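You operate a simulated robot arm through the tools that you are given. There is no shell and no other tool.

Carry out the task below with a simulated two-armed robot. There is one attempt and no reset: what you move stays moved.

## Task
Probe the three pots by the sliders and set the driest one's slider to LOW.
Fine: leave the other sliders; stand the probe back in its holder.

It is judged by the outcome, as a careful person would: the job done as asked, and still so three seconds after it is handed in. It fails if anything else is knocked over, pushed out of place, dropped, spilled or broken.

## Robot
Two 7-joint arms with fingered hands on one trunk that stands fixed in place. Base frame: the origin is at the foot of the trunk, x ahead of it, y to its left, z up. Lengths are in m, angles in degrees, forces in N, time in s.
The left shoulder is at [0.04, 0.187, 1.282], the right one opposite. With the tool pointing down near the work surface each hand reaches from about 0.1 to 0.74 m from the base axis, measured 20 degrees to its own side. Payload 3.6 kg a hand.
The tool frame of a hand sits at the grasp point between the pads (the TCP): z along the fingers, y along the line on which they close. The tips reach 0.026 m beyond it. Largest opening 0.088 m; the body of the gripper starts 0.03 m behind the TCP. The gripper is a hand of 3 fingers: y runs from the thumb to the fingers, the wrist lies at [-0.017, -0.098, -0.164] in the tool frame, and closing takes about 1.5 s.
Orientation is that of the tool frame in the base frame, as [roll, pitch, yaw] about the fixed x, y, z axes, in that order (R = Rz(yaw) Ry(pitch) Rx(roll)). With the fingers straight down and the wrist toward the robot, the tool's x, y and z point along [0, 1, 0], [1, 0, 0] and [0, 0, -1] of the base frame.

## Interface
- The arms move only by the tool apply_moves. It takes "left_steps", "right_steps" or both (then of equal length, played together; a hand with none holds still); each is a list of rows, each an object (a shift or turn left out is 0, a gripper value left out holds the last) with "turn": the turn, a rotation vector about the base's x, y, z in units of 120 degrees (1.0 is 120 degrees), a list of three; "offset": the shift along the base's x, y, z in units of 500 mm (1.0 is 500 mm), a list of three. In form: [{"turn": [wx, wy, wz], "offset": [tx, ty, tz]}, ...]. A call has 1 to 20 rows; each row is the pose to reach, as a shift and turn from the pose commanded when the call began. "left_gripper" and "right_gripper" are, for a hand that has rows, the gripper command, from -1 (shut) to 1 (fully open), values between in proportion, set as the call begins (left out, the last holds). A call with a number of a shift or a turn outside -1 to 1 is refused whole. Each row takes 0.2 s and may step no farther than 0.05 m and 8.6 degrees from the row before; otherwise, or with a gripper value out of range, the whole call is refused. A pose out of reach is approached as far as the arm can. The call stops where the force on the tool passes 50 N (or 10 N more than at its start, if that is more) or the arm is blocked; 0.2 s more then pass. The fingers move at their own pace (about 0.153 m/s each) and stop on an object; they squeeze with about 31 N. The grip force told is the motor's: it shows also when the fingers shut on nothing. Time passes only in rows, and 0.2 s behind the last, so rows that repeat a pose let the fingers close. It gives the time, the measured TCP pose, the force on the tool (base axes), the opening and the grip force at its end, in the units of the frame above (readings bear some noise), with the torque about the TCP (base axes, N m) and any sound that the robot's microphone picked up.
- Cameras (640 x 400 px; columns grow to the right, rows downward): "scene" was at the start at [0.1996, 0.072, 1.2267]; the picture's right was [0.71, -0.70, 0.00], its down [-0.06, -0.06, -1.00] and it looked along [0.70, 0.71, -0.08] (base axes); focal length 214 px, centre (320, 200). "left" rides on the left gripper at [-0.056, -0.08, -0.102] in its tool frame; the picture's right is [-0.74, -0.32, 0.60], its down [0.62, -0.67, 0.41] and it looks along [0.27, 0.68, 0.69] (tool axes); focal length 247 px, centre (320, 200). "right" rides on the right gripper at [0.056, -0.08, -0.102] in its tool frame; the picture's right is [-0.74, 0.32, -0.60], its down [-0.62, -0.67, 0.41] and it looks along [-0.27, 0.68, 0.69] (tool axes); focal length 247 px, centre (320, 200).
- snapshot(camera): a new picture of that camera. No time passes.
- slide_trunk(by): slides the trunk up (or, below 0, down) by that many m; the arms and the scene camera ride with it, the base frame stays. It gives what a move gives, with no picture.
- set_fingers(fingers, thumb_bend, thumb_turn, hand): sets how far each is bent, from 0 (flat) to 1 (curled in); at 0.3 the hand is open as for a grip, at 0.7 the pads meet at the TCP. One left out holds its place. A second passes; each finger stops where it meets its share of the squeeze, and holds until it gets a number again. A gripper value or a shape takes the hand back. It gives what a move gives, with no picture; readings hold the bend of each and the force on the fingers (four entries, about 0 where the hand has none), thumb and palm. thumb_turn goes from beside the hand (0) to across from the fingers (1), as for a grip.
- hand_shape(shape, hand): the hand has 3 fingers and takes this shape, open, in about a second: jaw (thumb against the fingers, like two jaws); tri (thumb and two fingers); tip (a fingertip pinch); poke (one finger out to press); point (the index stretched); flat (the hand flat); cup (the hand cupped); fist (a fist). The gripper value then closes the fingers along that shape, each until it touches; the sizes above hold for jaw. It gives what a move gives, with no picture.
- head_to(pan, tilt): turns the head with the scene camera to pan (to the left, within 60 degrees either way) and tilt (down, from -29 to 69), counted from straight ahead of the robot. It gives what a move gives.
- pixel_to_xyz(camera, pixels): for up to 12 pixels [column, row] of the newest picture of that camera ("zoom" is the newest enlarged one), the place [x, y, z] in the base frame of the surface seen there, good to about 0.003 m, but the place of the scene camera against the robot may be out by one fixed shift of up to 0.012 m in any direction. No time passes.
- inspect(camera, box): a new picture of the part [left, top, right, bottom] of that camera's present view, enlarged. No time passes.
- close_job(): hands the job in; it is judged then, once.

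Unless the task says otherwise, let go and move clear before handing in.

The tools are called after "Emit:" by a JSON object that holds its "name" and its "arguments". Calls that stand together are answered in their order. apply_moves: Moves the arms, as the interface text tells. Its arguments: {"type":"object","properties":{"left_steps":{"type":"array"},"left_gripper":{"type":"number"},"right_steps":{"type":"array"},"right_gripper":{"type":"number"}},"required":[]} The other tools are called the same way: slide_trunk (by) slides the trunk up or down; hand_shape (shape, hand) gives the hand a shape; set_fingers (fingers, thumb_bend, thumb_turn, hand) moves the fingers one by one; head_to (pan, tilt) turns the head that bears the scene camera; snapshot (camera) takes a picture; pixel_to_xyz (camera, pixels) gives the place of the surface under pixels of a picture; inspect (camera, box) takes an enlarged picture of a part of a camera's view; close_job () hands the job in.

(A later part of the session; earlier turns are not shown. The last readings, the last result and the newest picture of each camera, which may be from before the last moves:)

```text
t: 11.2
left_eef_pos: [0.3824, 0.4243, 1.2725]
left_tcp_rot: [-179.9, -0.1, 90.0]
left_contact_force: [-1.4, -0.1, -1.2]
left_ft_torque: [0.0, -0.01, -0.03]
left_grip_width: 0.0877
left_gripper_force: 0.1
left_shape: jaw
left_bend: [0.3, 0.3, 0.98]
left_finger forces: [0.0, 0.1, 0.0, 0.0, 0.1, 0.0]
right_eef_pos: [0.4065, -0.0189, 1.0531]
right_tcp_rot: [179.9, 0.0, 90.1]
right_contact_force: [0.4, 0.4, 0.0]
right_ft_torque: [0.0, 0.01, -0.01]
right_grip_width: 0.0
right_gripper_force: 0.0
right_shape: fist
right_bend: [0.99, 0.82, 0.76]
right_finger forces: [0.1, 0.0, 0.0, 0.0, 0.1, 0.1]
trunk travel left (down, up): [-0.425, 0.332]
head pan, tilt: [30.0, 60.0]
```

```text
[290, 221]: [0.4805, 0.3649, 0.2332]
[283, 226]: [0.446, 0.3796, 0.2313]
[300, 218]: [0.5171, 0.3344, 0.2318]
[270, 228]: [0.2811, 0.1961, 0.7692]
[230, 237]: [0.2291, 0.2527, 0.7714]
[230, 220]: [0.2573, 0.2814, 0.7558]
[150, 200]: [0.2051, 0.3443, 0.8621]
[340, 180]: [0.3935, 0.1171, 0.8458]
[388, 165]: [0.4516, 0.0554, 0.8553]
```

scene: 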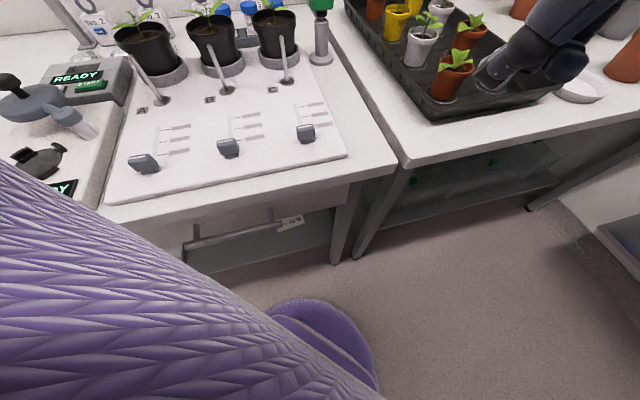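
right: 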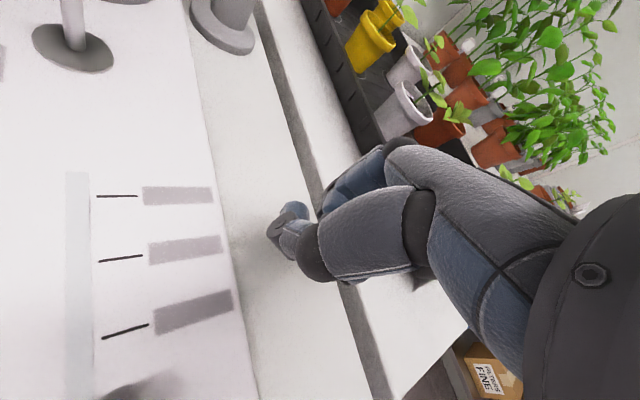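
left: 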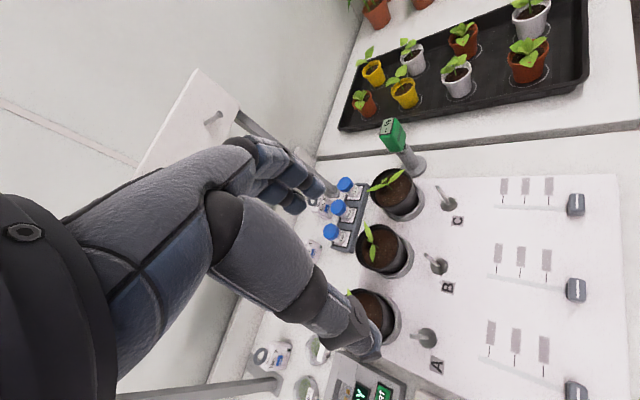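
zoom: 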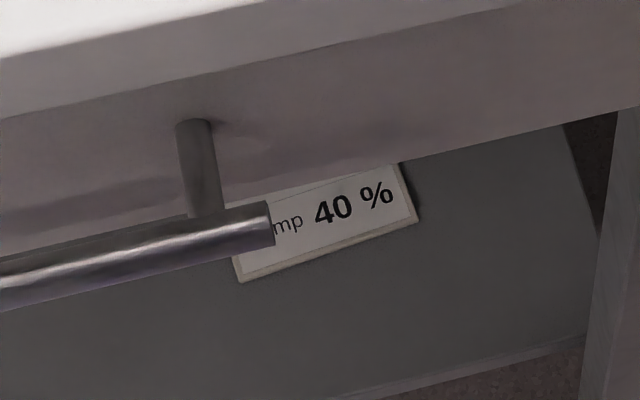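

The card lies on a lower shelf (z≈0.23) and is unrelated to the sliders. I'll come back to the labels after probing; now I'll test the left arm's reach above the probe with fingers down, turned −45° so the fingers close across the head's wide sides.

Emit:
{"name": "apply_moves", "arguments": {"left_steps": [{"turn": [0, 0, -0.0625], "offset": [0.06, -0.02, -0.01]}, {"turn": [0, 0, -0.125], "offset": [0.13, -0.045, -0.02]}, {"turn": [0, 0, -0.1875], "offset": [0.2, -0.07, -0.04]}, {"turn": [0, 0, -0.25], "offset": [0.28, -0.1, -0.06]}, {"turn": [0, 0, -0.3125], "offset": [0.36, -0.13, -0.08]}, {"turn": [0, 0, -0.375], "offset": [0.44, -0.16, -0.1]}, {"turn": [0, 0, -0.375], "offset": [0.52, -0.19, -0.12]}, {"turn": [0, 0, -0.375], "offset": [0.606, -0.226, -0.14]}]}}

Emit:
{"name": "head_to", "arguments": {"pan": 35, "tilt": 25}}

Emit:
{"name": "snapshot", "arguments": {"camera": "scene"}}

Emit:
{"name": "snapshot", "arguments": {"camera": "left"}}

```text
t: 13.0
left_eef_pos: [0.6775, 0.3087, 1.2001]
left_tcp_rot: [-180.0, -0.3, 45.0]
left_contact_force: [-0.4, -0.4, 0.4]
left_ft_torque: [-0.01, 0.01, -0.02]
left_grip_width: 0.0878
left_gripper_force: 0.1
left_shape: jaw
left_bend: [0.3, 0.3, 0.98]
left_finger forces: [0.0, 0.0, 0.1, 0.0, 0.1, 0.1]
left hand out of reach, approached as far as the arm can: row 8
right_eef_pos: [0.4072, -0.0215, 1.0528]
right_tcp_rot: [179.9, -0.1, 90.0]
right_contact_force: [-0.6, -0.1, -0.8]
right_ft_torque: [0.03, 0.0, 0.01]
right_grip_width: 0.0
right_gripper_force: 0.0
right_shape: fist
right_bend: [0.99, 0.83, 0.75]
right_finger forces: [0.1, 0.0, 0.0, 0.1, 0.0, 0.1]
trunk travel left (down, up): [-0.425, 0.332]
head pan, tilt: [30.0, 60.0]
```

```text
t: 14.0
left_eef_pos: [0.6772, 0.3119, 1.1986]
left_tcp_rot: [179.9, -0.3, 44.9]
left_contact_force: [-0.8, 0.1, 0.5]
left_ft_torque: [0.0, -0.01, 0.02]
left_grip_width: 0.088
left_gripper_force: 0.1
left_shape: jaw
left_bend: [0.3, 0.3, 0.98]
left_finger forces: [0.0, 0.1, 0.0, 0.1, 0.0, 0.0]
right_eef_pos: [0.4076, -0.0183, 1.0537]
right_tcp_rot: [180.0, 0.0, 90.0]
right_contact_force: [-0.1, -0.4, -0.5]
right_ft_torque: [0.01, 0.01, -0.03]
right_grip_width: 0.0001
right_gripper_force: 0.0
right_shape: fist
right_bend: [0.98, 0.83, 0.75]
right_finger forces: [0.1, 0.1, 0.0, 0.0, 0.1, 0.0]
trunk travel left (down, up): [-0.425, 0.332]
head pan, tilt: [35.0, 25.0]
```

```text
taken
```

scene: 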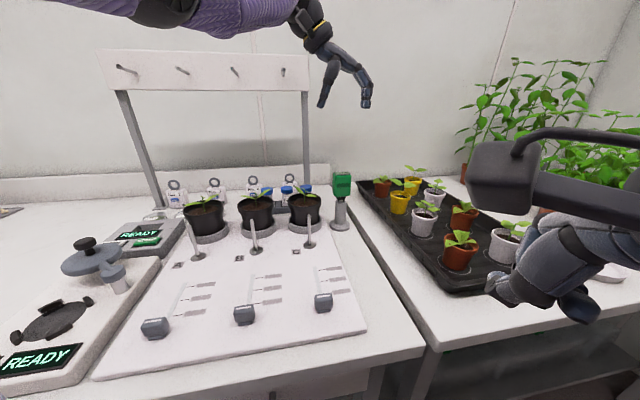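

```text
taken
```

left: 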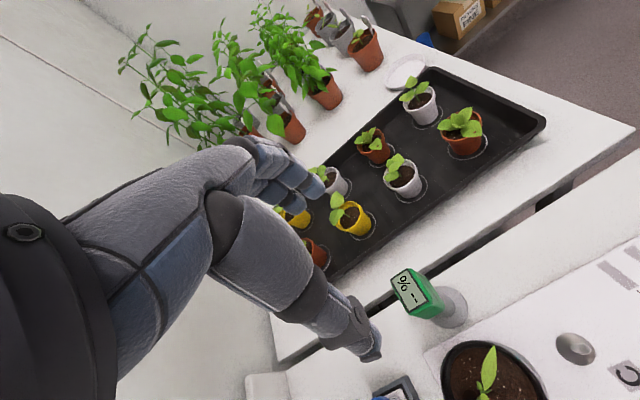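

The pose is nearly reachable (limit at about (0.677,0.312,1.20)), and the left camera sees the probe display at (408,293). Lowering the trunk ~0.12 m and tilting slightly forward will bring it within reach. I'll refine the probe position with the left camera first.

Emit:
{"name": "inspect", "arguments": {"camera": "left", "box": [370, 250, 490, 340]}}

Emit:
{"name": "pixel_to_xyz", "arguments": {"camera": "left", "pixels": [[393, 277], [410, 270], [427, 307], [408, 314], [408, 293], [440, 305], [420, 318], [425, 282], [436, 292], [463, 300], [467, 316], [452, 288]]}}

```text
4.44 times, centred on (430, 295) of left
```

zoom: 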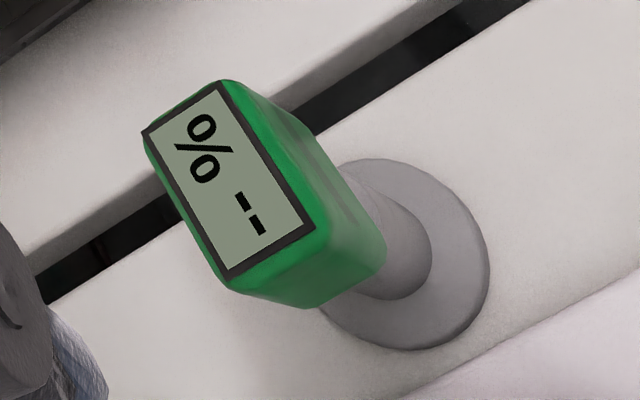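

```text
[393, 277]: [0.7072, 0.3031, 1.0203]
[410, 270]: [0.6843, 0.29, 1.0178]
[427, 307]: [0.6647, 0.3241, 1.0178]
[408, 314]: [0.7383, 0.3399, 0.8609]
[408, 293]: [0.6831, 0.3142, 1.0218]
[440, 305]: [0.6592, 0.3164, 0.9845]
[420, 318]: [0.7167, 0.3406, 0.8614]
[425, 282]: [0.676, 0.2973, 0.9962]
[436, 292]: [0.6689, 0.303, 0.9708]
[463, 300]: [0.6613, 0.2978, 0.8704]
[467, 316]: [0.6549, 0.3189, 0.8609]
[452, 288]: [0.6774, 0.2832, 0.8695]
```

The head is aligned with the board axes, centred at (0.684, 0.312), top z≈1.02. I'll raise the right hand a bit for safety, then slide the trunk down 0.12 m.

Emit:
{"name": "apply_moves", "arguments": {"right_steps": [{"offset": [-0.02, -0.04, 0.08]}, {"offset": [-0.04, -0.08, 0.16]}, {"offset": [-0.06, -0.12, 0.24]}], "left_steps": [{"offset": [-0.02, -0.02, 0]}, {"offset": [-0.03, -0.03, 0]}, {"offset": [-0.03, -0.03, 0]}]}}

Emit:
{"name": "slide_trunk", "arguments": {"by": -0.12}}

Emit:
{"name": "snapshot", "arguments": {"camera": "scene"}}

Emit:
{"name": "snapshot", "arguments": {"camera": "left"}}

```text
t: 14.8
left_eef_pos: [0.6637, 0.2954, 1.1995]
left_tcp_rot: [-180.0, 0.0, 45.1]
left_contact_force: [0.3, 0.3, -0.2]
left_ft_torque: [0.01, 0.01, -0.01]
left_grip_width: 0.0877
left_gripper_force: 0.0
left_shape: jaw
left_bend: [0.3, 0.3, 0.98]
left_finger forces: [0.0, 0.0, 0.0, 0.1, 0.0, 0.1]
right_eef_pos: [0.3778, -0.0791, 1.1711]
right_tcp_rot: [180.0, 0.0, 90.2]
right_contact_force: [-0.2, 0.3, 0.0]
right_ft_torque: [0.01, -0.04, 0.03]
right_grip_width: 0.0001
right_gripper_force: 0.0
right_shape: fist
right_bend: [0.98, 0.83, 0.75]
right_finger forces: [0.0, 0.0, 0.0, 0.1, 0.1, 0.0]
trunk travel left (down, up): [-0.425, 0.332]
head pan, tilt: [35.0, 25.0]
```

```text
t: 16.3
left_eef_pos: [0.6643, 0.2956, 1.0811]
left_tcp_rot: [-180.0, 0.0, 45.1]
left_contact_force: [-0.6, -1.6, -0.3]
left_ft_torque: [0.0, -0.03, 0.0]
left_grip_width: 0.0877
left_gripper_force: 0.1
left_shape: jaw
left_bend: [0.3, 0.3, 0.98]
left_finger forces: [0.0, 0.0, 0.0, 0.1, 0.0, 0.0]
right_eef_pos: [0.377, -0.0819, 1.0494]
right_tcp_rot: [179.9, -0.1, 90.1]
right_contact_force: [-0.5, -0.5, 0.6]
right_ft_torque: [0.01, -0.01, 0.01]
right_grip_width: 0.0
right_gripper_force: 0.1
right_shape: fist
right_bend: [0.98, 0.84, 0.75]
right_finger forces: [0.0, 0.1, 0.0, 0.0, 0.1, 0.0]
trunk travel left (down, up): [-0.305, 0.452]
head pan, tilt: [35.0, 25.0]
```

```text
taken
```

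scene: 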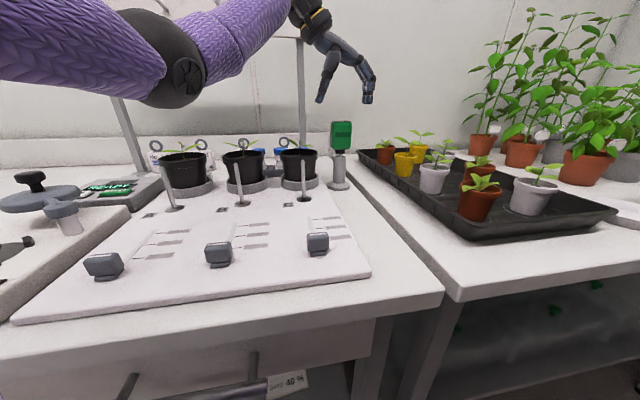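

```text
taken
```

left: 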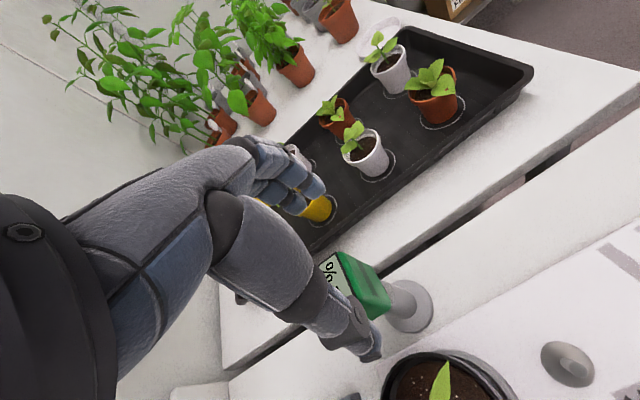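

The trunk is lowered, and the hand is in reach with fingers above the head. I'll tilt 15° forward about the closing axis and centre over the head at the same height.

Emit:
{"name": "apply_moves", "arguments": {"left_steps": [{"turn": [0.0442, -0.0442, 0], "offset": [0.02, 0.016, 0.0]}, {"turn": [0.0884, -0.0884, 0], "offset": [0.0393, 0.0328, 0.0]}, {"turn": [0.0884, -0.0884, 0], "offset": [0.0393, 0.0328, 0.0]}]}}

Emit:
{"name": "snapshot", "arguments": {"camera": "scene"}}

Emit:
{"name": "snapshot", "arguments": {"camera": "left"}}

Emit:
{"name": "snapshot", "arguments": {"camera": "right"}}

```text
t: 17.1
left_eef_pos: [0.6864, 0.3123, 1.0808]
left_tcp_rot: [180.0, -15.0, 45.1]
left_contact_force: [0.6, 0.0, 0.6]
left_ft_torque: [0.0, -0.01, 0.02]
left_grip_width: 0.0876
left_gripper_force: 0.1
left_shape: jaw
left_bend: [0.3, 0.3, 0.98]
left_finger forces: [0.0, 0.1, 0.1, 0.1, 0.0, 0.0]
right_eef_pos: [0.3776, -0.0818, 1.049]
right_tcp_rot: [-180.0, 0.1, 90.1]
right_contact_force: [0.9, -1.2, -0.7]
right_ft_torque: [0.01, -0.01, -0.01]
right_grip_width: 0.0
right_gripper_force: 0.0
right_shape: fist
right_bend: [0.98, 0.84, 0.75]
right_finger forces: [0.0, 0.0, 0.1, 0.1, 0.1, 0.1]
trunk travel left (down, up): [-0.305, 0.452]
head pan, tilt: [35.0, 25.0]
```

```text
taken
```

scene: 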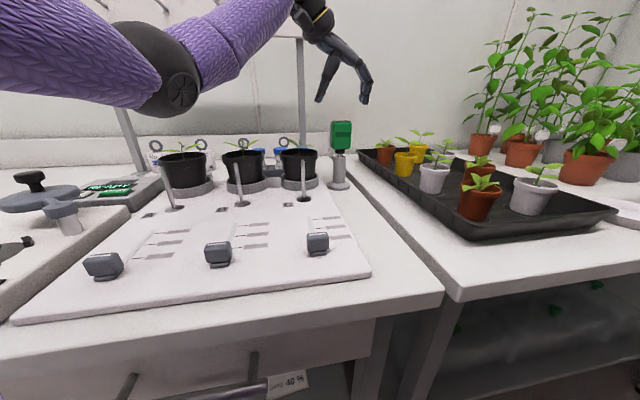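

```text
taken
```

left: 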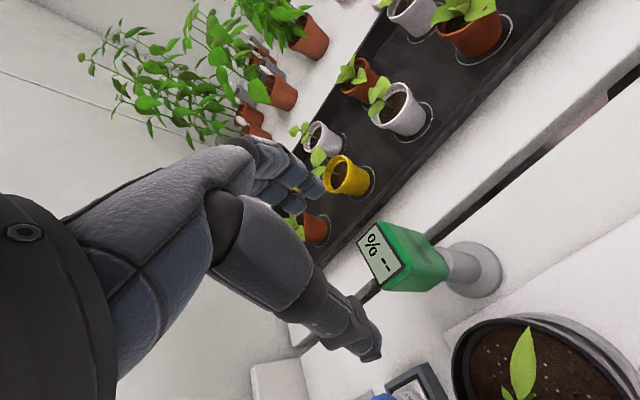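

```text
taken
```

right: 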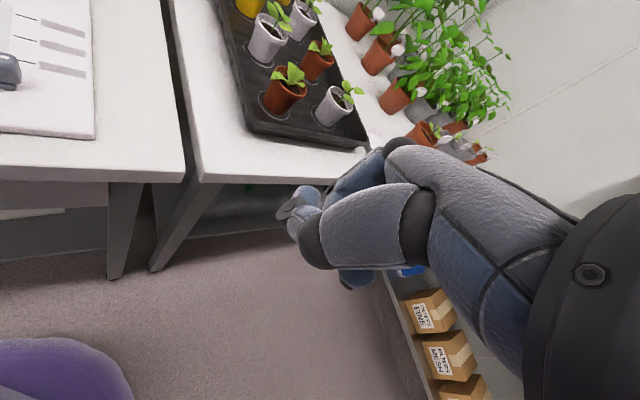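

The hand is centred over the head, fingers either side. I'll descend to TCP z≈1.003 with the fingers open.

Emit:
{"name": "apply_moves", "arguments": {"left_steps": [{"offset": [-0.0045, 0, -0.04]}, {"offset": [-0.0045, 0, -0.08]}, {"offset": [-0.0045, 0, -0.12]}, {"offset": [-0.0045, 0, -0.156]}, {"offset": [-0.0045, 0, -0.156]}]}}

Emit:
{"name": "snapshot", "arguments": {"camera": "scene"}}

Emit:
{"name": "snapshot", "arguments": {"camera": "left"}}

```text
t: 18.3
left_eef_pos: [0.6814, 0.3099, 1.0015]
left_tcp_rot: [-180.0, -15.1, 45.1]
left_contact_force: [-0.8, 0.0, -0.5]
left_ft_torque: [0.0, -0.03, 0.0]
left_grip_width: 0.0878
left_gripper_force: 0.2
left_shape: jaw
left_bend: [0.3, 0.3, 0.98]
left_finger forces: [0.0, 0.0, 0.1, 0.0, 0.0, 0.0]
right_eef_pos: [0.3776, -0.0829, 1.0485]
right_tcp_rot: [180.0, 0.1, 90.0]
right_contact_force: [1.5, 0.0, 0.5]
right_ft_torque: [0.01, 0.01, -0.02]
right_grip_width: 0.0
right_gripper_force: 0.1
right_shape: fist
right_bend: [0.98, 0.84, 0.75]
right_finger forces: [0.1, 0.1, 0.0, 0.0, 0.0, 0.0]
trunk travel left (down, up): [-0.305, 0.452]
head pan, tilt: [35.0, 25.0]
```

```text
taken
```

scene: 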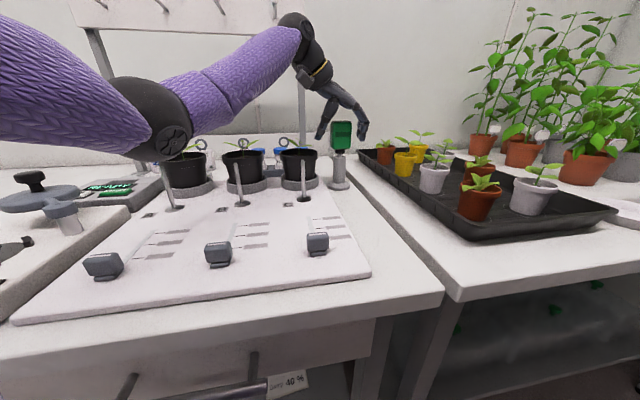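

```text
taken
```

left: 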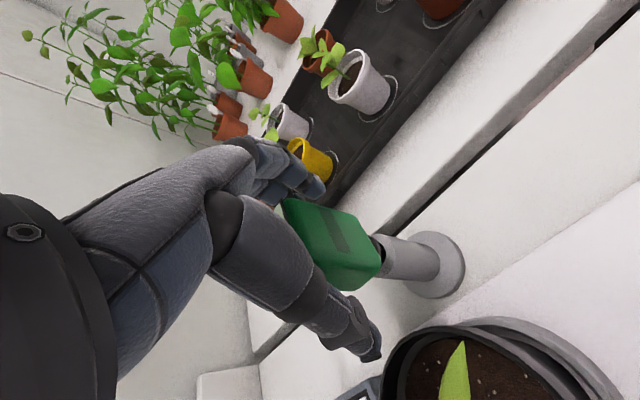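

The head sits between fingers and thumb, no contact yet. Let me check the fit in a zoomed view and the elbow's clearance from pot A.

Emit:
{"name": "inspect", "arguments": {"camera": "scene", "box": [290, 60, 400, 200]}}

Emit:
{"name": "pixel_to_xyz", "arguments": {"camera": "scene", "pixels": [[165, 150], [145, 155], [180, 130], [330, 120], [355, 120], [325, 105], [360, 105]]}}

```text
2.86 times, centred on (345, 130) of scene
```

zoom: 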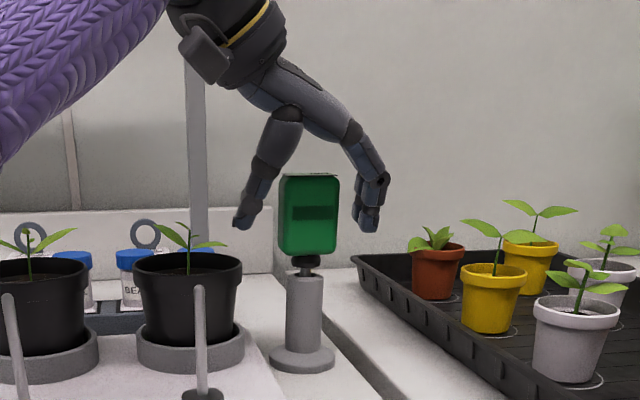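

```text
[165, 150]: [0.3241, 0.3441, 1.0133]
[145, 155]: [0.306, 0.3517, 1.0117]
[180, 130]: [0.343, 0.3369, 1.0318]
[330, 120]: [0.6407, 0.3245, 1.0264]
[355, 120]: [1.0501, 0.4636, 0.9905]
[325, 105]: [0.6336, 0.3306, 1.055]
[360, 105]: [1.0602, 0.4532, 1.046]
```

Good fit: thumb left, fingers right, palm clear of the display. I'll close the gripper.

Emit:
{"name": "apply_moves", "arguments": {"left_steps": [{"offset": [0, 0, 0]}, {"offset": [0, 0, 0]}, {"offset": [0, 0, 0]}, {"offset": [0, 0, 0]}, {"offset": [0, 0, 0]}, {"offset": [0, 0, 0]}, {"offset": [0, 0, 0]}, {"offset": [0, 0, 0]}], "left_gripper": -1}}

Emit:
{"name": "inspect", "arguments": {"camera": "scene", "box": [290, 60, 400, 200]}}

Emit:
{"name": "snapshot", "arguments": {"camera": "left"}}

```text
t: 20.1
left_eef_pos: [0.6822, 0.3097, 1.0023]
left_tcp_rot: [-179.9, -15.0, 45.1]
left_contact_force: [-0.1, 0.0, -0.6]
left_ft_torque: [-0.02, -0.04, -0.02]
left_grip_width: 0.0397
left_gripper_force: 30.9
left_shape: jaw
left_bend: [0.45, 0.69, 1.0]
left_finger forces: [14.7, 13.4, 0.0, 0.1, 28.3, 0.0]
right_eef_pos: [0.3779, -0.0819, 1.0487]
right_tcp_rot: [180.0, 0.0, 90.2]
right_contact_force: [0.1, 0.6, 0.7]
right_ft_torque: [-0.02, 0.0, 0.0]
right_grip_width: 0.0
right_gripper_force: 0.1
right_shape: fist
right_bend: [0.98, 0.84, 0.75]
right_finger forces: [0.1, 0.1, 0.0, 0.1, 0.1, 0.0]
trunk travel left (down, up): [-0.305, 0.452]
head pan, tilt: [35.0, 25.0]
```

```text
2.86 times, centred on (345, 130) of scene
```

zoom: 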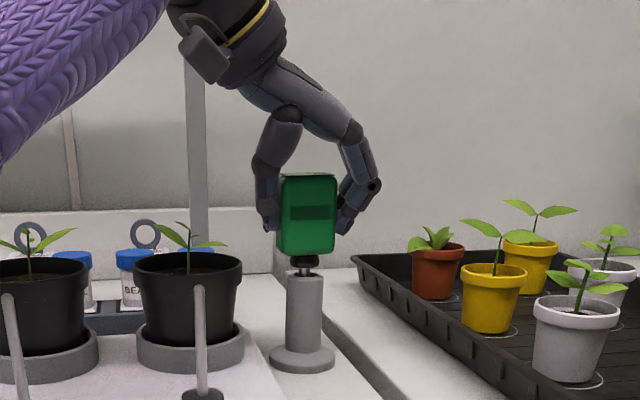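

```text
taken
```

left: 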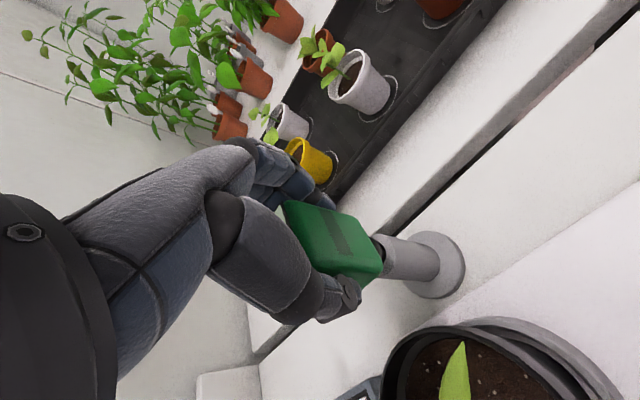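

Gripped firmly (width 0.040, 31 N), probe still upright. I'll record this pose (0.682, 0.310, 1.002) for returning, and lift straight up 10 cm slowly.

Emit:
{"name": "apply_moves", "arguments": {"left_steps": [{"offset": [0, 0, 0.03]}, {"offset": [0, 0, 0.06]}, {"offset": [0, 0, 0.1]}, {"offset": [0, 0, 0.15]}, {"offset": [0, 0, 0.2]}]}}

Emit:
{"name": "snapshot", "arguments": {"camera": "scene"}}

Emit:
{"name": "inspect", "arguments": {"camera": "scene", "box": [280, 30, 400, 200]}}

Emit:
{"name": "snapshot", "arguments": {"camera": "left"}}

```text
t: 21.3
left_eef_pos: [0.6815, 0.3092, 1.1032]
left_tcp_rot: [180.0, -15.1, 45.1]
left_contact_force: [0.2, -0.3, -0.4]
left_ft_torque: [-0.01, 0.03, 0.02]
left_grip_width: 0.0397
left_gripper_force: 30.5
left_shape: jaw
left_bend: [0.45, 0.69, 1.0]
left_finger forces: [14.7, 13.5, 0.1, 0.1, 28.2, 0.1]
right_eef_pos: [0.3791, -0.0813, 1.0495]
right_tcp_rot: [180.0, 0.1, 90.0]
right_contact_force: [0.4, -1.0, 0.7]
right_ft_torque: [-0.04, 0.0, -0.01]
right_grip_width: 0.0
right_gripper_force: 0.0
right_shape: fist
right_bend: [0.98, 0.84, 0.75]
right_finger forces: [0.0, 0.0, 0.0, 0.1, 0.0, 0.0]
trunk travel left (down, up): [-0.305, 0.452]
head pan, tilt: [35.0, 25.0]
```

```text
taken
```

scene: 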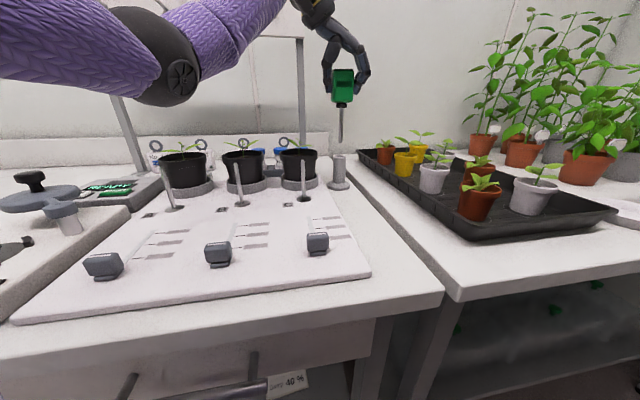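

```text
2.35 times, centred on (340, 115) of scene
```

zoom: 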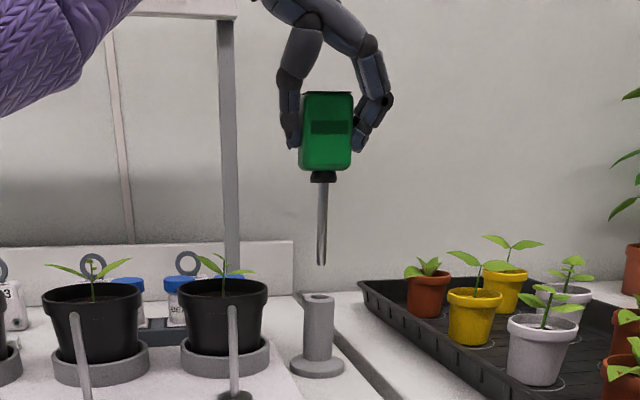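

```text
taken
```

left: 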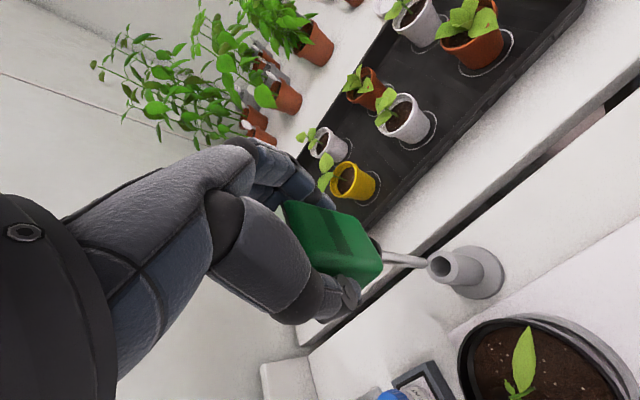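

The probe is out: a single prong whose tip is ~0.115 m below the TCP, upright. I'll raise the trunk back 0.12 m, which lifts the probe well above the plants and gives the scene camera a better view of the display.

Emit:
{"name": "slide_trunk", "arguments": {"by": 0.12}}

Emit:
{"name": "head_to", "arguments": {"pan": 40, "tilt": 20}}

Emit:
{"name": "snapshot", "arguments": {"camera": "scene"}}

Emit:
{"name": "snapshot", "arguments": {"camera": "left"}}

Emit:
{"name": "snapshot", "arguments": {"camera": "right"}}

```text
t: 22.8
left_eef_pos: [0.684, 0.3133, 1.221]
left_tcp_rot: [-180.0, -14.9, 45.1]
left_contact_force: [0.1, -0.1, -1.0]
left_ft_torque: [0.0, 0.0, -0.02]
left_grip_width: 0.0395
left_gripper_force: 30.6
left_shape: jaw
left_bend: [0.45, 0.69, 1.0]
left_finger forces: [14.7, 13.5, 0.0, 0.1, 28.2, 0.0]
right_eef_pos: [0.3785, -0.0823, 1.1679]
right_tcp_rot: [-179.9, 0.0, 90.1]
right_contact_force: [0.2, 0.3, -0.6]
right_ft_torque: [0.0, -0.02, 0.0]
right_grip_width: 0.0
right_gripper_force: 0.0
right_shape: fist
right_bend: [0.97, 0.84, 0.75]
right_finger forces: [0.1, 0.0, 0.0, 0.0, 0.0, 0.0]
trunk travel left (down, up): [-0.425, 0.332]
head pan, tilt: [35.0, 25.0]
```

```text
t: 23.4
left_eef_pos: [0.6819, 0.3113, 1.2215]
left_tcp_rot: [-180.0, -15.0, 45.2]
left_contact_force: [-0.1, -0.4, -0.9]
left_ft_torque: [-0.02, -0.03, 0.01]
left_grip_width: 0.0401
left_gripper_force: 31.2
left_shape: jaw
left_bend: [0.45, 0.69, 1.0]
left_finger forces: [14.8, 13.5, 0.2, 0.0, 28.2, 0.1]
right_eef_pos: [0.3782, -0.0814, 1.1685]
right_tcp_rot: [-180.0, 0.0, 90.1]
right_contact_force: [-0.2, 0.1, -0.2]
right_ft_torque: [0.04, -0.02, 0.02]
right_grip_width: 0.0
right_gripper_force: 0.1
right_shape: fist
right_bend: [0.97, 0.84, 0.75]
right_finger forces: [0.0, 0.0, 0.0, 0.1, 0.0, 0.0]
trunk travel left (down, up): [-0.425, 0.332]
head pan, tilt: [40.0, 20.0]
```

```text
taken
```

scene: 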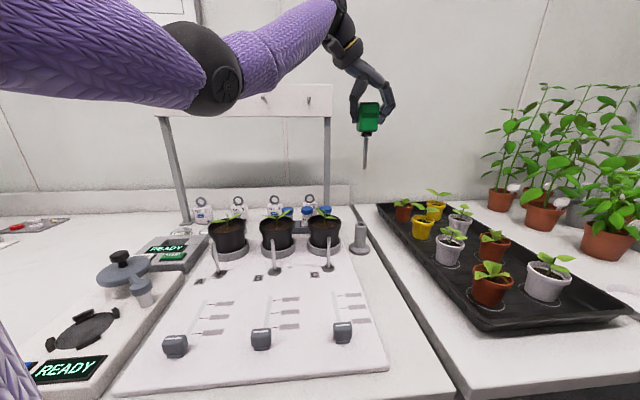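

```text
taken
```

left: 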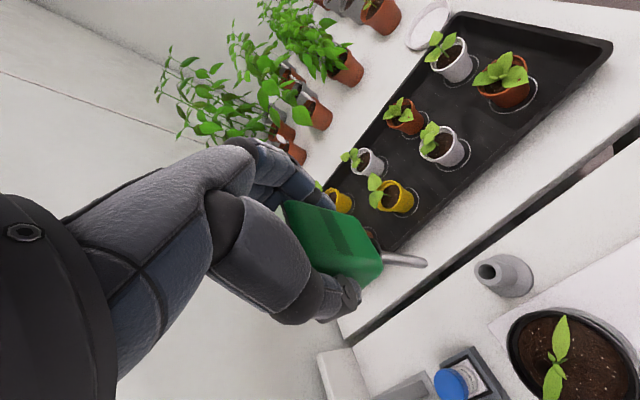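

```text
taken
```

right: 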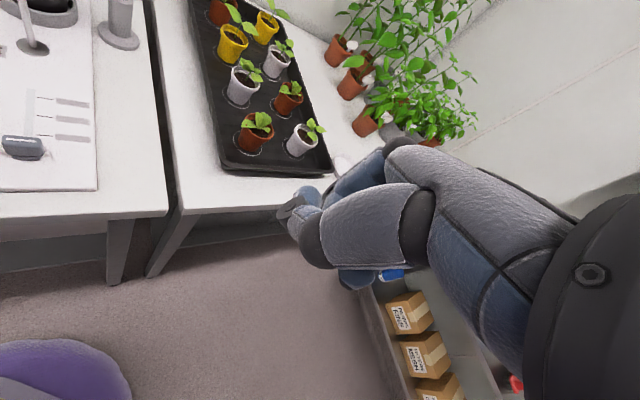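

Holder hole is visible at (489,269) in the left view and pot C at (560,350). I'll measure the hole, pot C's soil, stem and rim from this view, and the other pots from the scene view.

Emit:
{"name": "pixel_to_xyz", "arguments": {"camera": "left", "pixels": [[478, 271], [500, 266], [488, 262], [489, 280], [515, 278], [575, 312], [512, 350], [530, 340], [580, 370], [605, 345], [556, 365], [562, 340]]}}

Emit:
{"name": "inspect", "arguments": {"camera": "left", "box": [460, 240, 640, 400]}}

Emit:
{"name": "inspect", "arguments": {"camera": "scene", "box": [190, 180, 370, 290]}}

```text
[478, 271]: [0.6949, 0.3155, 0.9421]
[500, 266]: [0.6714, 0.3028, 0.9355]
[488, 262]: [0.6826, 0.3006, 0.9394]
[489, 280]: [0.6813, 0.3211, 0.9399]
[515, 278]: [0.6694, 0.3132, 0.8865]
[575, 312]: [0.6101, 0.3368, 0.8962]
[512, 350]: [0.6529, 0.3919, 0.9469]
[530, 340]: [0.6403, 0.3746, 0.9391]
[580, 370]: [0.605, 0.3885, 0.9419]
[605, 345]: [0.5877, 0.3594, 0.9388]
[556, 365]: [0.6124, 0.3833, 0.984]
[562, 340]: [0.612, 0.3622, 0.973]
```

```text
2.50 times, centred on (550, 320) of left
```

zoom: 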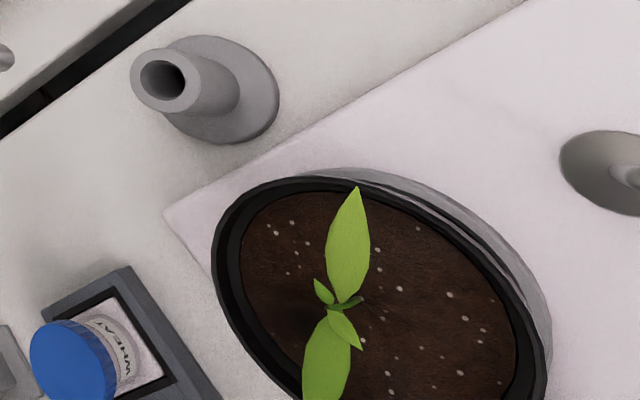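

```text
3.56 times, centred on (280, 235) of scene
```

zoom: 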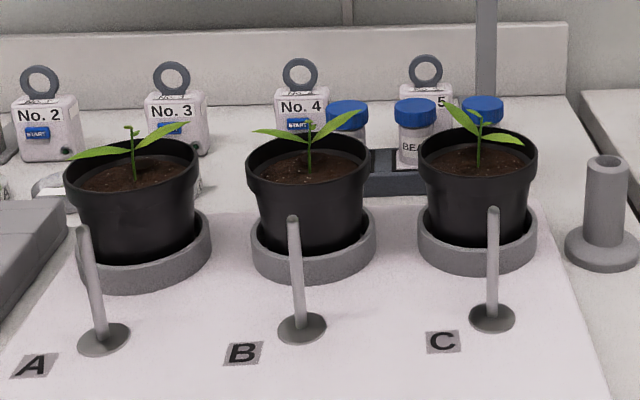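

The holder hole centre is (0.683, 0.310), exactly under my grip pose. I'll measure pot C's soil outline, stem base, and the other pots in the scene view.

Emit:
{"name": "pixel_to_xyz", "arguments": {"camera": "left", "pixels": [[520, 343], [627, 387], [555, 318], [590, 333], [573, 359], [551, 316], [515, 341], [632, 388], [565, 352], [548, 372]]}}

Emit:
{"name": "pixel_to_xyz", "arguments": {"camera": "scene", "pixels": [[324, 229], [324, 233], [277, 231], [227, 233], [324, 224], [276, 225], [228, 225], [308, 222], [341, 224], [260, 225], [294, 226], [244, 225]]}}

```text
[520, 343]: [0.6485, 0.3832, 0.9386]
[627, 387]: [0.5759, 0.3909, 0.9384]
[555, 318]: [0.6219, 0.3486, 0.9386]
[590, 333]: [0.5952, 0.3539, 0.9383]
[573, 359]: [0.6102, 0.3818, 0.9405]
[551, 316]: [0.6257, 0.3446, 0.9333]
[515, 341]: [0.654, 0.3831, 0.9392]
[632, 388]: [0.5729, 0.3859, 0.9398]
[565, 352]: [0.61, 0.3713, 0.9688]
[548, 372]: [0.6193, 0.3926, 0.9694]
```

```text
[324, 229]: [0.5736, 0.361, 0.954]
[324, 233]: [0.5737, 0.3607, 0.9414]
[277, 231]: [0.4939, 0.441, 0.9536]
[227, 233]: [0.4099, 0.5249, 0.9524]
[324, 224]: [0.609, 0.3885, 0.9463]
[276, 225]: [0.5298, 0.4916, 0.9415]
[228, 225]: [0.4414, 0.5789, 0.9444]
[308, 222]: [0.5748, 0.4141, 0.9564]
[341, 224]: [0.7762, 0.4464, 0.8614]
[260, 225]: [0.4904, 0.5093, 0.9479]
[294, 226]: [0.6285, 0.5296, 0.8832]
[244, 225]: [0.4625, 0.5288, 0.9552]
```

Pot C's stem is at (0.610, 0.382), soil z≈0.939, radius ≈0.037. I'll carry the probe to a spot just in front-left of the stem (0.588, 0.373), staying high.

Emit:
{"name": "apply_moves", "arguments": {"left_steps": [{"offset": [-0.063, 0.041, 0]}, {"offset": [-0.126, 0.082, 0]}, {"offset": [-0.188, 0.124, 0]}, {"offset": [-0.188, 0.124, -0.08]}, {"offset": [-0.188, 0.124, -0.16]}, {"offset": [-0.188, 0.124, -0.24]}, {"offset": [-0.188, 0.124, -0.24]}]}}

Emit:
{"name": "snapshot", "arguments": {"camera": "scene"}}

Emit:
{"name": "inspect", "arguments": {"camera": "scene", "box": [260, 110, 400, 270]}}

Emit:
{"name": "snapshot", "arguments": {"camera": "left"}}

```text
t: 25.0
left_eef_pos: [0.5896, 0.3724, 1.1036]
left_tcp_rot: [-180.0, -15.0, 45.0]
left_contact_force: [-0.4, 1.0, -0.6]
left_ft_torque: [-0.01, -0.01, -0.01]
left_grip_width: 0.0396
left_gripper_force: 31.3
left_shape: jaw
left_bend: [0.45, 0.69, 1.0]
left_finger forces: [14.5, 13.4, 0.0, 0.0, 28.1, 0.0]
right_eef_pos: [0.3768, -0.0815, 1.1691]
right_tcp_rot: [-179.9, 0.1, 90.1]
right_contact_force: [0.0, -1.0, -0.1]
right_ft_torque: [0.0, 0.0, -0.02]
right_grip_width: 0.0003
right_gripper_force: 0.0
right_shape: fist
right_bend: [0.97, 0.84, 0.75]
right_finger forces: [0.0, 0.0, 0.1, 0.0, 0.0, 0.0]
trunk travel left (down, up): [-0.425, 0.332]
head pan, tilt: [40.0, 20.0]
```

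```text
taken
```

scene: 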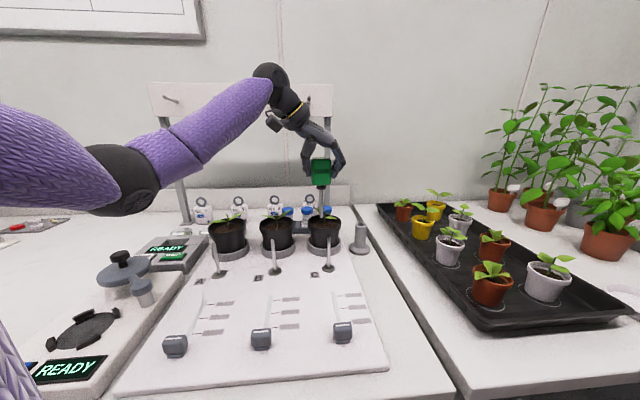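

```text
2.50 times, centred on (330, 190) of scene
```

zoom: 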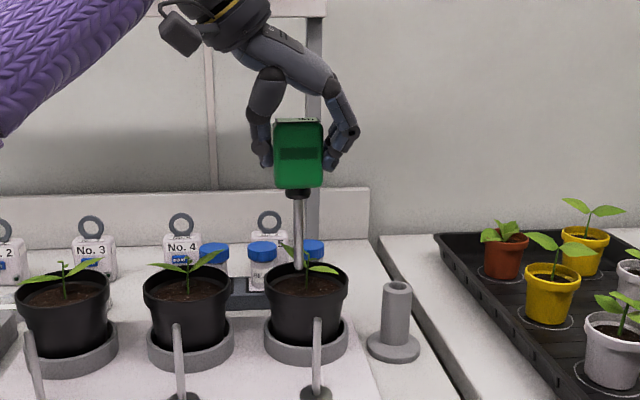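

```text
taken
```

left: 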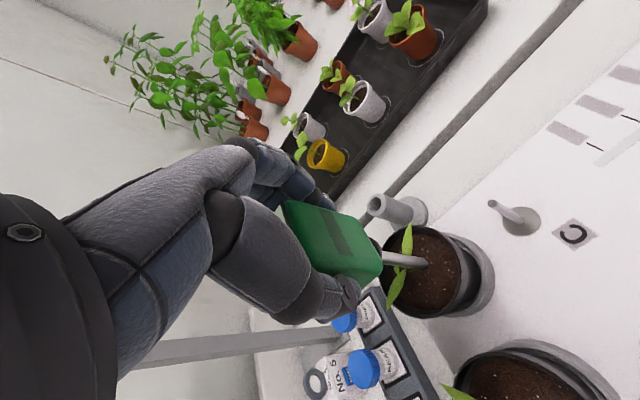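

The prong hangs just in front-left of pot C's stem, above clear soil. I'll lower it slowly to ~3 cm depth and read the display.

Emit:
{"name": "apply_moves", "arguments": {"left_steps": [{"offset": [-0.003, 0.001, -0.04]}, {"offset": [-0.003, 0.001, -0.07]}, {"offset": [-0.003, 0.001, -0.1]}, {"offset": [-0.003, 0.001, -0.12]}, {"offset": [-0.003, 0.001, -0.14]}, {"offset": [-0.003, 0.001, -0.156]}, {"offset": [-0.003, 0.001, -0.156]}]}}

Emit:
{"name": "snapshot", "arguments": {"camera": "scene"}}

Emit:
{"name": "inspect", "arguments": {"camera": "scene", "box": [290, 170, 360, 250]}}

Emit:
{"name": "snapshot", "arguments": {"camera": "left"}}

```text
t: 26.6
left_eef_pos: [0.5867, 0.3731, 1.036]
left_tcp_rot: [178.9, -15.9, 45.4]
left_contact_force: [0.5, 1.2, 44.3]
left_ft_torque: [0.12, -0.09, -0.03]
left_grip_width: 0.0388
left_gripper_force: 30.6
left_shape: jaw
left_bend: [0.47, 0.69, 1.0]
left_finger forces: [0.2, 29.9, 0.1, 0.1, 29.7, 33.5]
right_eef_pos: [0.3749, -0.0839, 1.1702]
right_tcp_rot: [179.8, -0.1, 90.1]
right_contact_force: [0.4, 0.3, -0.6]
right_ft_torque: [0.01, 0.0, 0.01]
right_grip_width: 0.0002
right_gripper_force: 0.1
right_shape: fist
right_bend: [0.97, 0.84, 0.75]
right_finger forces: [0.1, 0.1, 0.1, 0.0, 0.1, 0.0]
trunk travel left (down, up): [-0.425, 0.332]
head pan, tilt: [40.0, 20.0]
```

```text
taken
```

scene: 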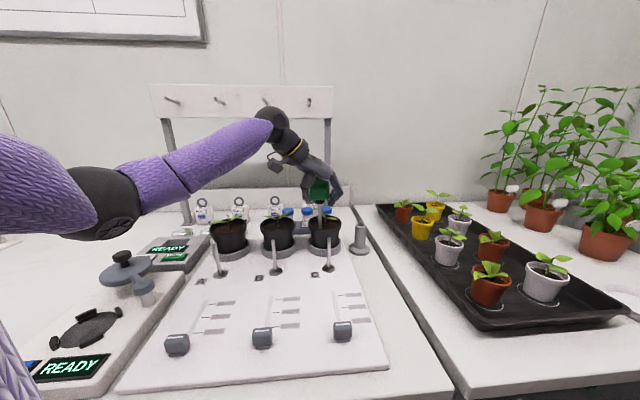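

```text
5.00 times, centred on (325, 210) of scene
```

zoom: 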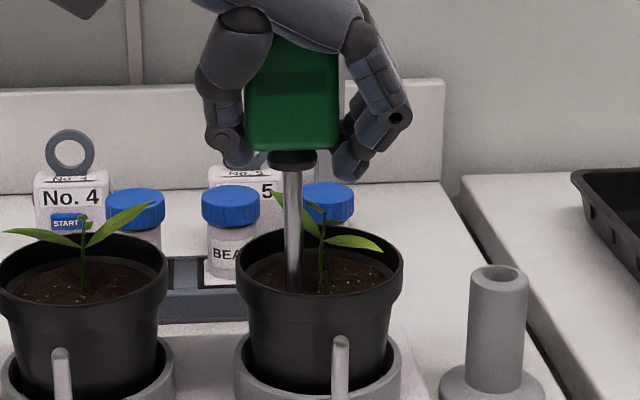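

```text
taken
```

left: 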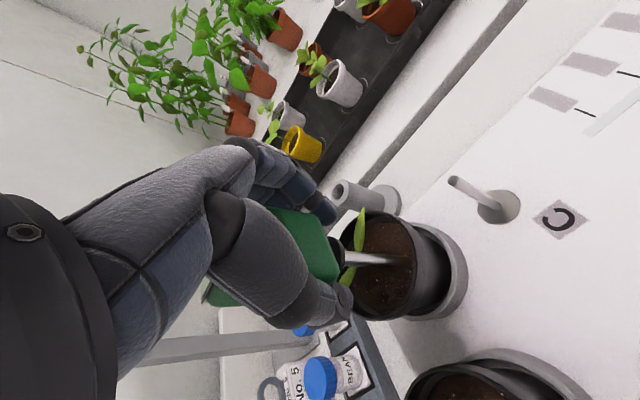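

The tip met firm soil (44 N) and the head slid up in my grip until it touched the palm, so the soil is nearly rigid and only needs light contact. I'll ease off the force by raising slightly, then check the display.

Emit:
{"name": "apply_moves", "arguments": {"left_steps": [{"offset": [0, 0, 0.004]}, {"offset": [0, 0, 0.008]}]}}

Emit:
{"name": "inspect", "arguments": {"camera": "scene", "box": [290, 170, 360, 250]}}

Emit:
{"name": "inspect", "arguments": {"camera": "left", "box": [200, 180, 440, 350]}}

```text
t: 27.2
left_eef_pos: [0.5866, 0.3737, 1.0359]
left_tcp_rot: [179.2, -15.6, 45.2]
left_contact_force: [0.8, -0.2, 36.5]
left_ft_torque: [0.08, -0.18, -0.03]
left_grip_width: 0.0384
left_gripper_force: 31.5
left_shape: jaw
left_bend: [0.47, 0.7, 1.0]
left_finger forces: [0.2, 29.3, 0.0, 0.0, 29.2, 30.9]
right_eef_pos: [0.3746, -0.0832, 1.1694]
right_tcp_rot: [179.8, -0.1, 90.0]
right_contact_force: [0.4, -0.1, 0.5]
right_ft_torque: [-0.02, 0.04, 0.04]
right_grip_width: 0.0001
right_gripper_force: 0.0
right_shape: fist
right_bend: [0.97, 0.84, 0.75]
right_finger forces: [0.1, 0.0, 0.0, 0.0, 0.0, 0.0]
trunk travel left (down, up): [-0.425, 0.332]
head pan, tilt: [40.0, 20.0]
```

```text
5.00 times, centred on (325, 210) of scene
```

zoom: 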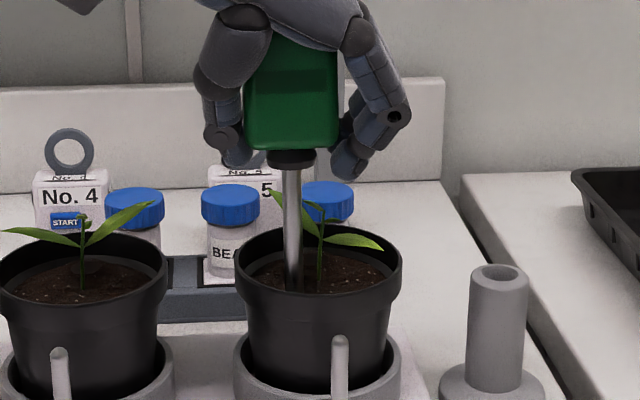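

```text
2.35 times, centred on (320, 265) of left
```

zoom: 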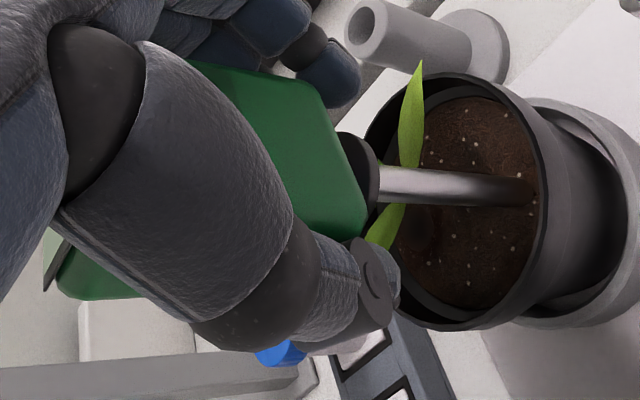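

Still 36 N of compliant load. I'll raise further to reduce it to a light touch.

Emit:
{"name": "apply_moves", "arguments": {"left_steps": [{"offset": [0, 0, 0.01]}, {"offset": [0, 0, 0.02]}]}}

Emit:
{"name": "inspect", "arguments": {"camera": "scene", "box": [290, 170, 360, 250]}}

```text
t: 27.8
left_eef_pos: [0.5872, 0.3737, 1.0374]
left_tcp_rot: [-179.8, -15.0, 45.0]
left_contact_force: [2.0, 1.1, 11.7]
left_ft_torque: [0.06, -0.2, 0.0]
left_grip_width: 0.0383
left_gripper_force: 31.3
left_shape: jaw
left_bend: [0.47, 0.7, 1.0]
left_finger forces: [0.8, 29.6, 0.0, 0.0, 31.3, 18.1]
right_eef_pos: [0.3775, -0.0819, 1.1692]
right_tcp_rot: [180.0, -0.1, 90.1]
right_contact_force: [-0.7, 0.5, -0.1]
right_ft_torque: [-0.01, 0.0, -0.02]
right_grip_width: 0.0
right_gripper_force: 0.1
right_shape: fist
right_bend: [0.97, 0.84, 0.75]
right_finger forces: [0.0, 0.1, 0.0, 0.0, 0.1, 0.0]
trunk travel left (down, up): [-0.425, 0.332]
head pan, tilt: [40.0, 20.0]
```

```text
5.00 times, centred on (325, 210) of scene
```

zoom: 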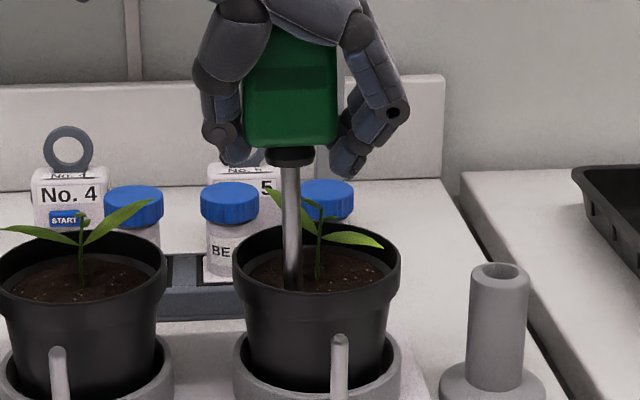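

The load is now light (12 N), but the display is hidden against the palm because the head slid up ~1.5 cm. I'll return to the holder to re-grip lower on the hand, starting by lifting straight up and moving above the holder.

Emit:
{"name": "apply_moves", "arguments": {"left_steps": [{"offset": [0, 0, 0.03]}, {"offset": [0, 0, 0.1]}, {"offset": [0, 0, 0.19]}, {"offset": [0, 0, 0.28]}, {"offset": [0, 0, 0.36]}, {"offset": [0.063, -0.042, 0.36]}, {"offset": [0.126, -0.085, 0.36]}, {"offset": [0.19, -0.127, 0.36]}, {"offset": [0.19, -0.127, 0.36]}]}}

Emit:
{"name": "snapshot", "arguments": {"camera": "scene"}}

Emit:
{"name": "inspect", "arguments": {"camera": "scene", "box": [310, 50, 430, 260]}}

Emit:
{"name": "snapshot", "arguments": {"camera": "left"}}

```text
t: 29.8
left_eef_pos: [0.6826, 0.3158, 1.218]
left_tcp_rot: [-180.0, -15.0, 45.2]
left_contact_force: [-0.1, 0.3, -1.3]
left_ft_torque: [-0.05, 0.06, -0.02]
left_grip_width: 0.0378
left_gripper_force: 30.8
left_shape: jaw
left_bend: [0.47, 0.7, 1.0]
left_finger forces: [1.8, 29.1, 0.1, 0.0, 33.6, 12.4]
right_eef_pos: [0.3771, -0.0807, 1.1678]
right_tcp_rot: [179.9, 0.0, 90.2]
right_contact_force: [0.3, 0.1, -0.5]
right_ft_torque: [-0.01, 0.01, 0.0]
right_grip_width: 0.0001
right_gripper_force: 0.1
right_shape: fist
right_bend: [0.97, 0.84, 0.75]
right_finger forces: [0.1, 0.1, 0.0, 0.1, 0.0, 0.1]
trunk travel left (down, up): [-0.425, 0.332]
head pan, tilt: [40.0, 20.0]
```

```text
taken
```

scene: 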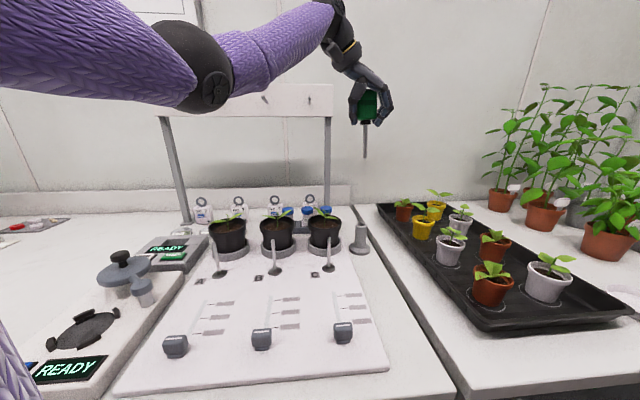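

```text
1.90 times, centred on (370, 155) of scene
```

zoom: 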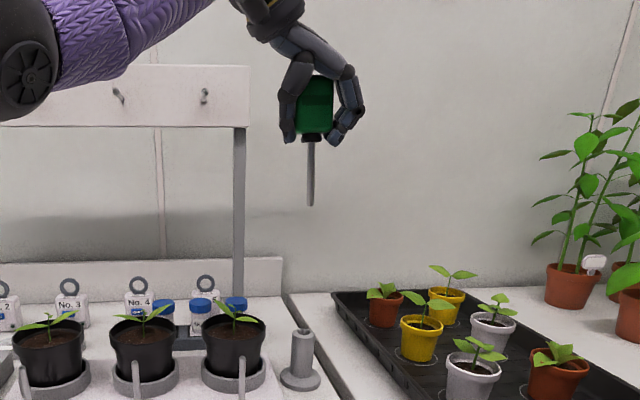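

```text
taken
```

left: 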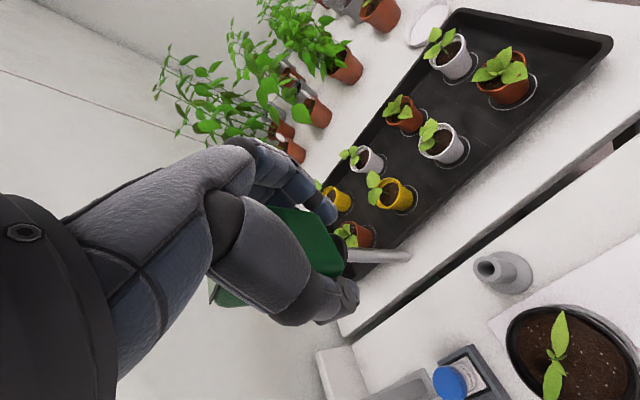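

The probe hangs at the grip with a slight tilt. I'll measure the tip and collar points to align it with the holder hole.

Emit:
{"name": "pixel_to_xyz", "arguments": {"camera": "left", "pixels": [[408, 255], [400, 255], [380, 254], [360, 253], [350, 252], [325, 240]]}}

Emit:
{"name": "inspect", "arguments": {"camera": "left", "box": [190, 180, 430, 340]}}

Emit:
{"name": "pixel_to_xyz", "arguments": {"camera": "scene", "pixels": [[365, 156], [365, 145], [365, 130], [367, 110], [366, 97]]}}

```text
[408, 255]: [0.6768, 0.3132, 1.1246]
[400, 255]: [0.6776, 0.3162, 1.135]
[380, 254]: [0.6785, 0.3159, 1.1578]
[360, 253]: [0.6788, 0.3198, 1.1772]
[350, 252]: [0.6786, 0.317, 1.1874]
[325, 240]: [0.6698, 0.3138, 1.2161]
```

```text
2.50 times, centred on (310, 260) of left
```

zoom: 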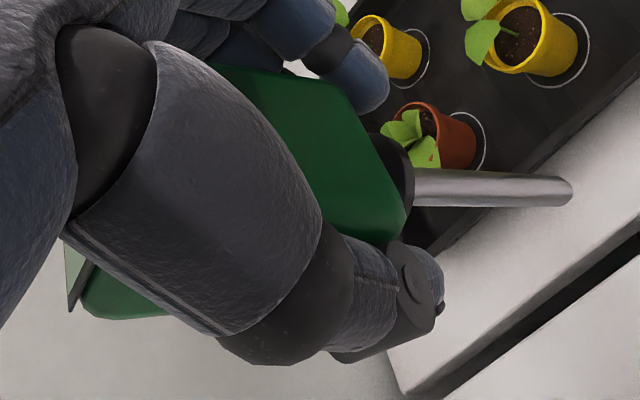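

```text
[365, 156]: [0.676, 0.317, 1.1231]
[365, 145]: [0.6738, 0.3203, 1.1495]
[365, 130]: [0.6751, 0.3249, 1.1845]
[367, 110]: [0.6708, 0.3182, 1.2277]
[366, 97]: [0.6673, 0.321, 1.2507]
```

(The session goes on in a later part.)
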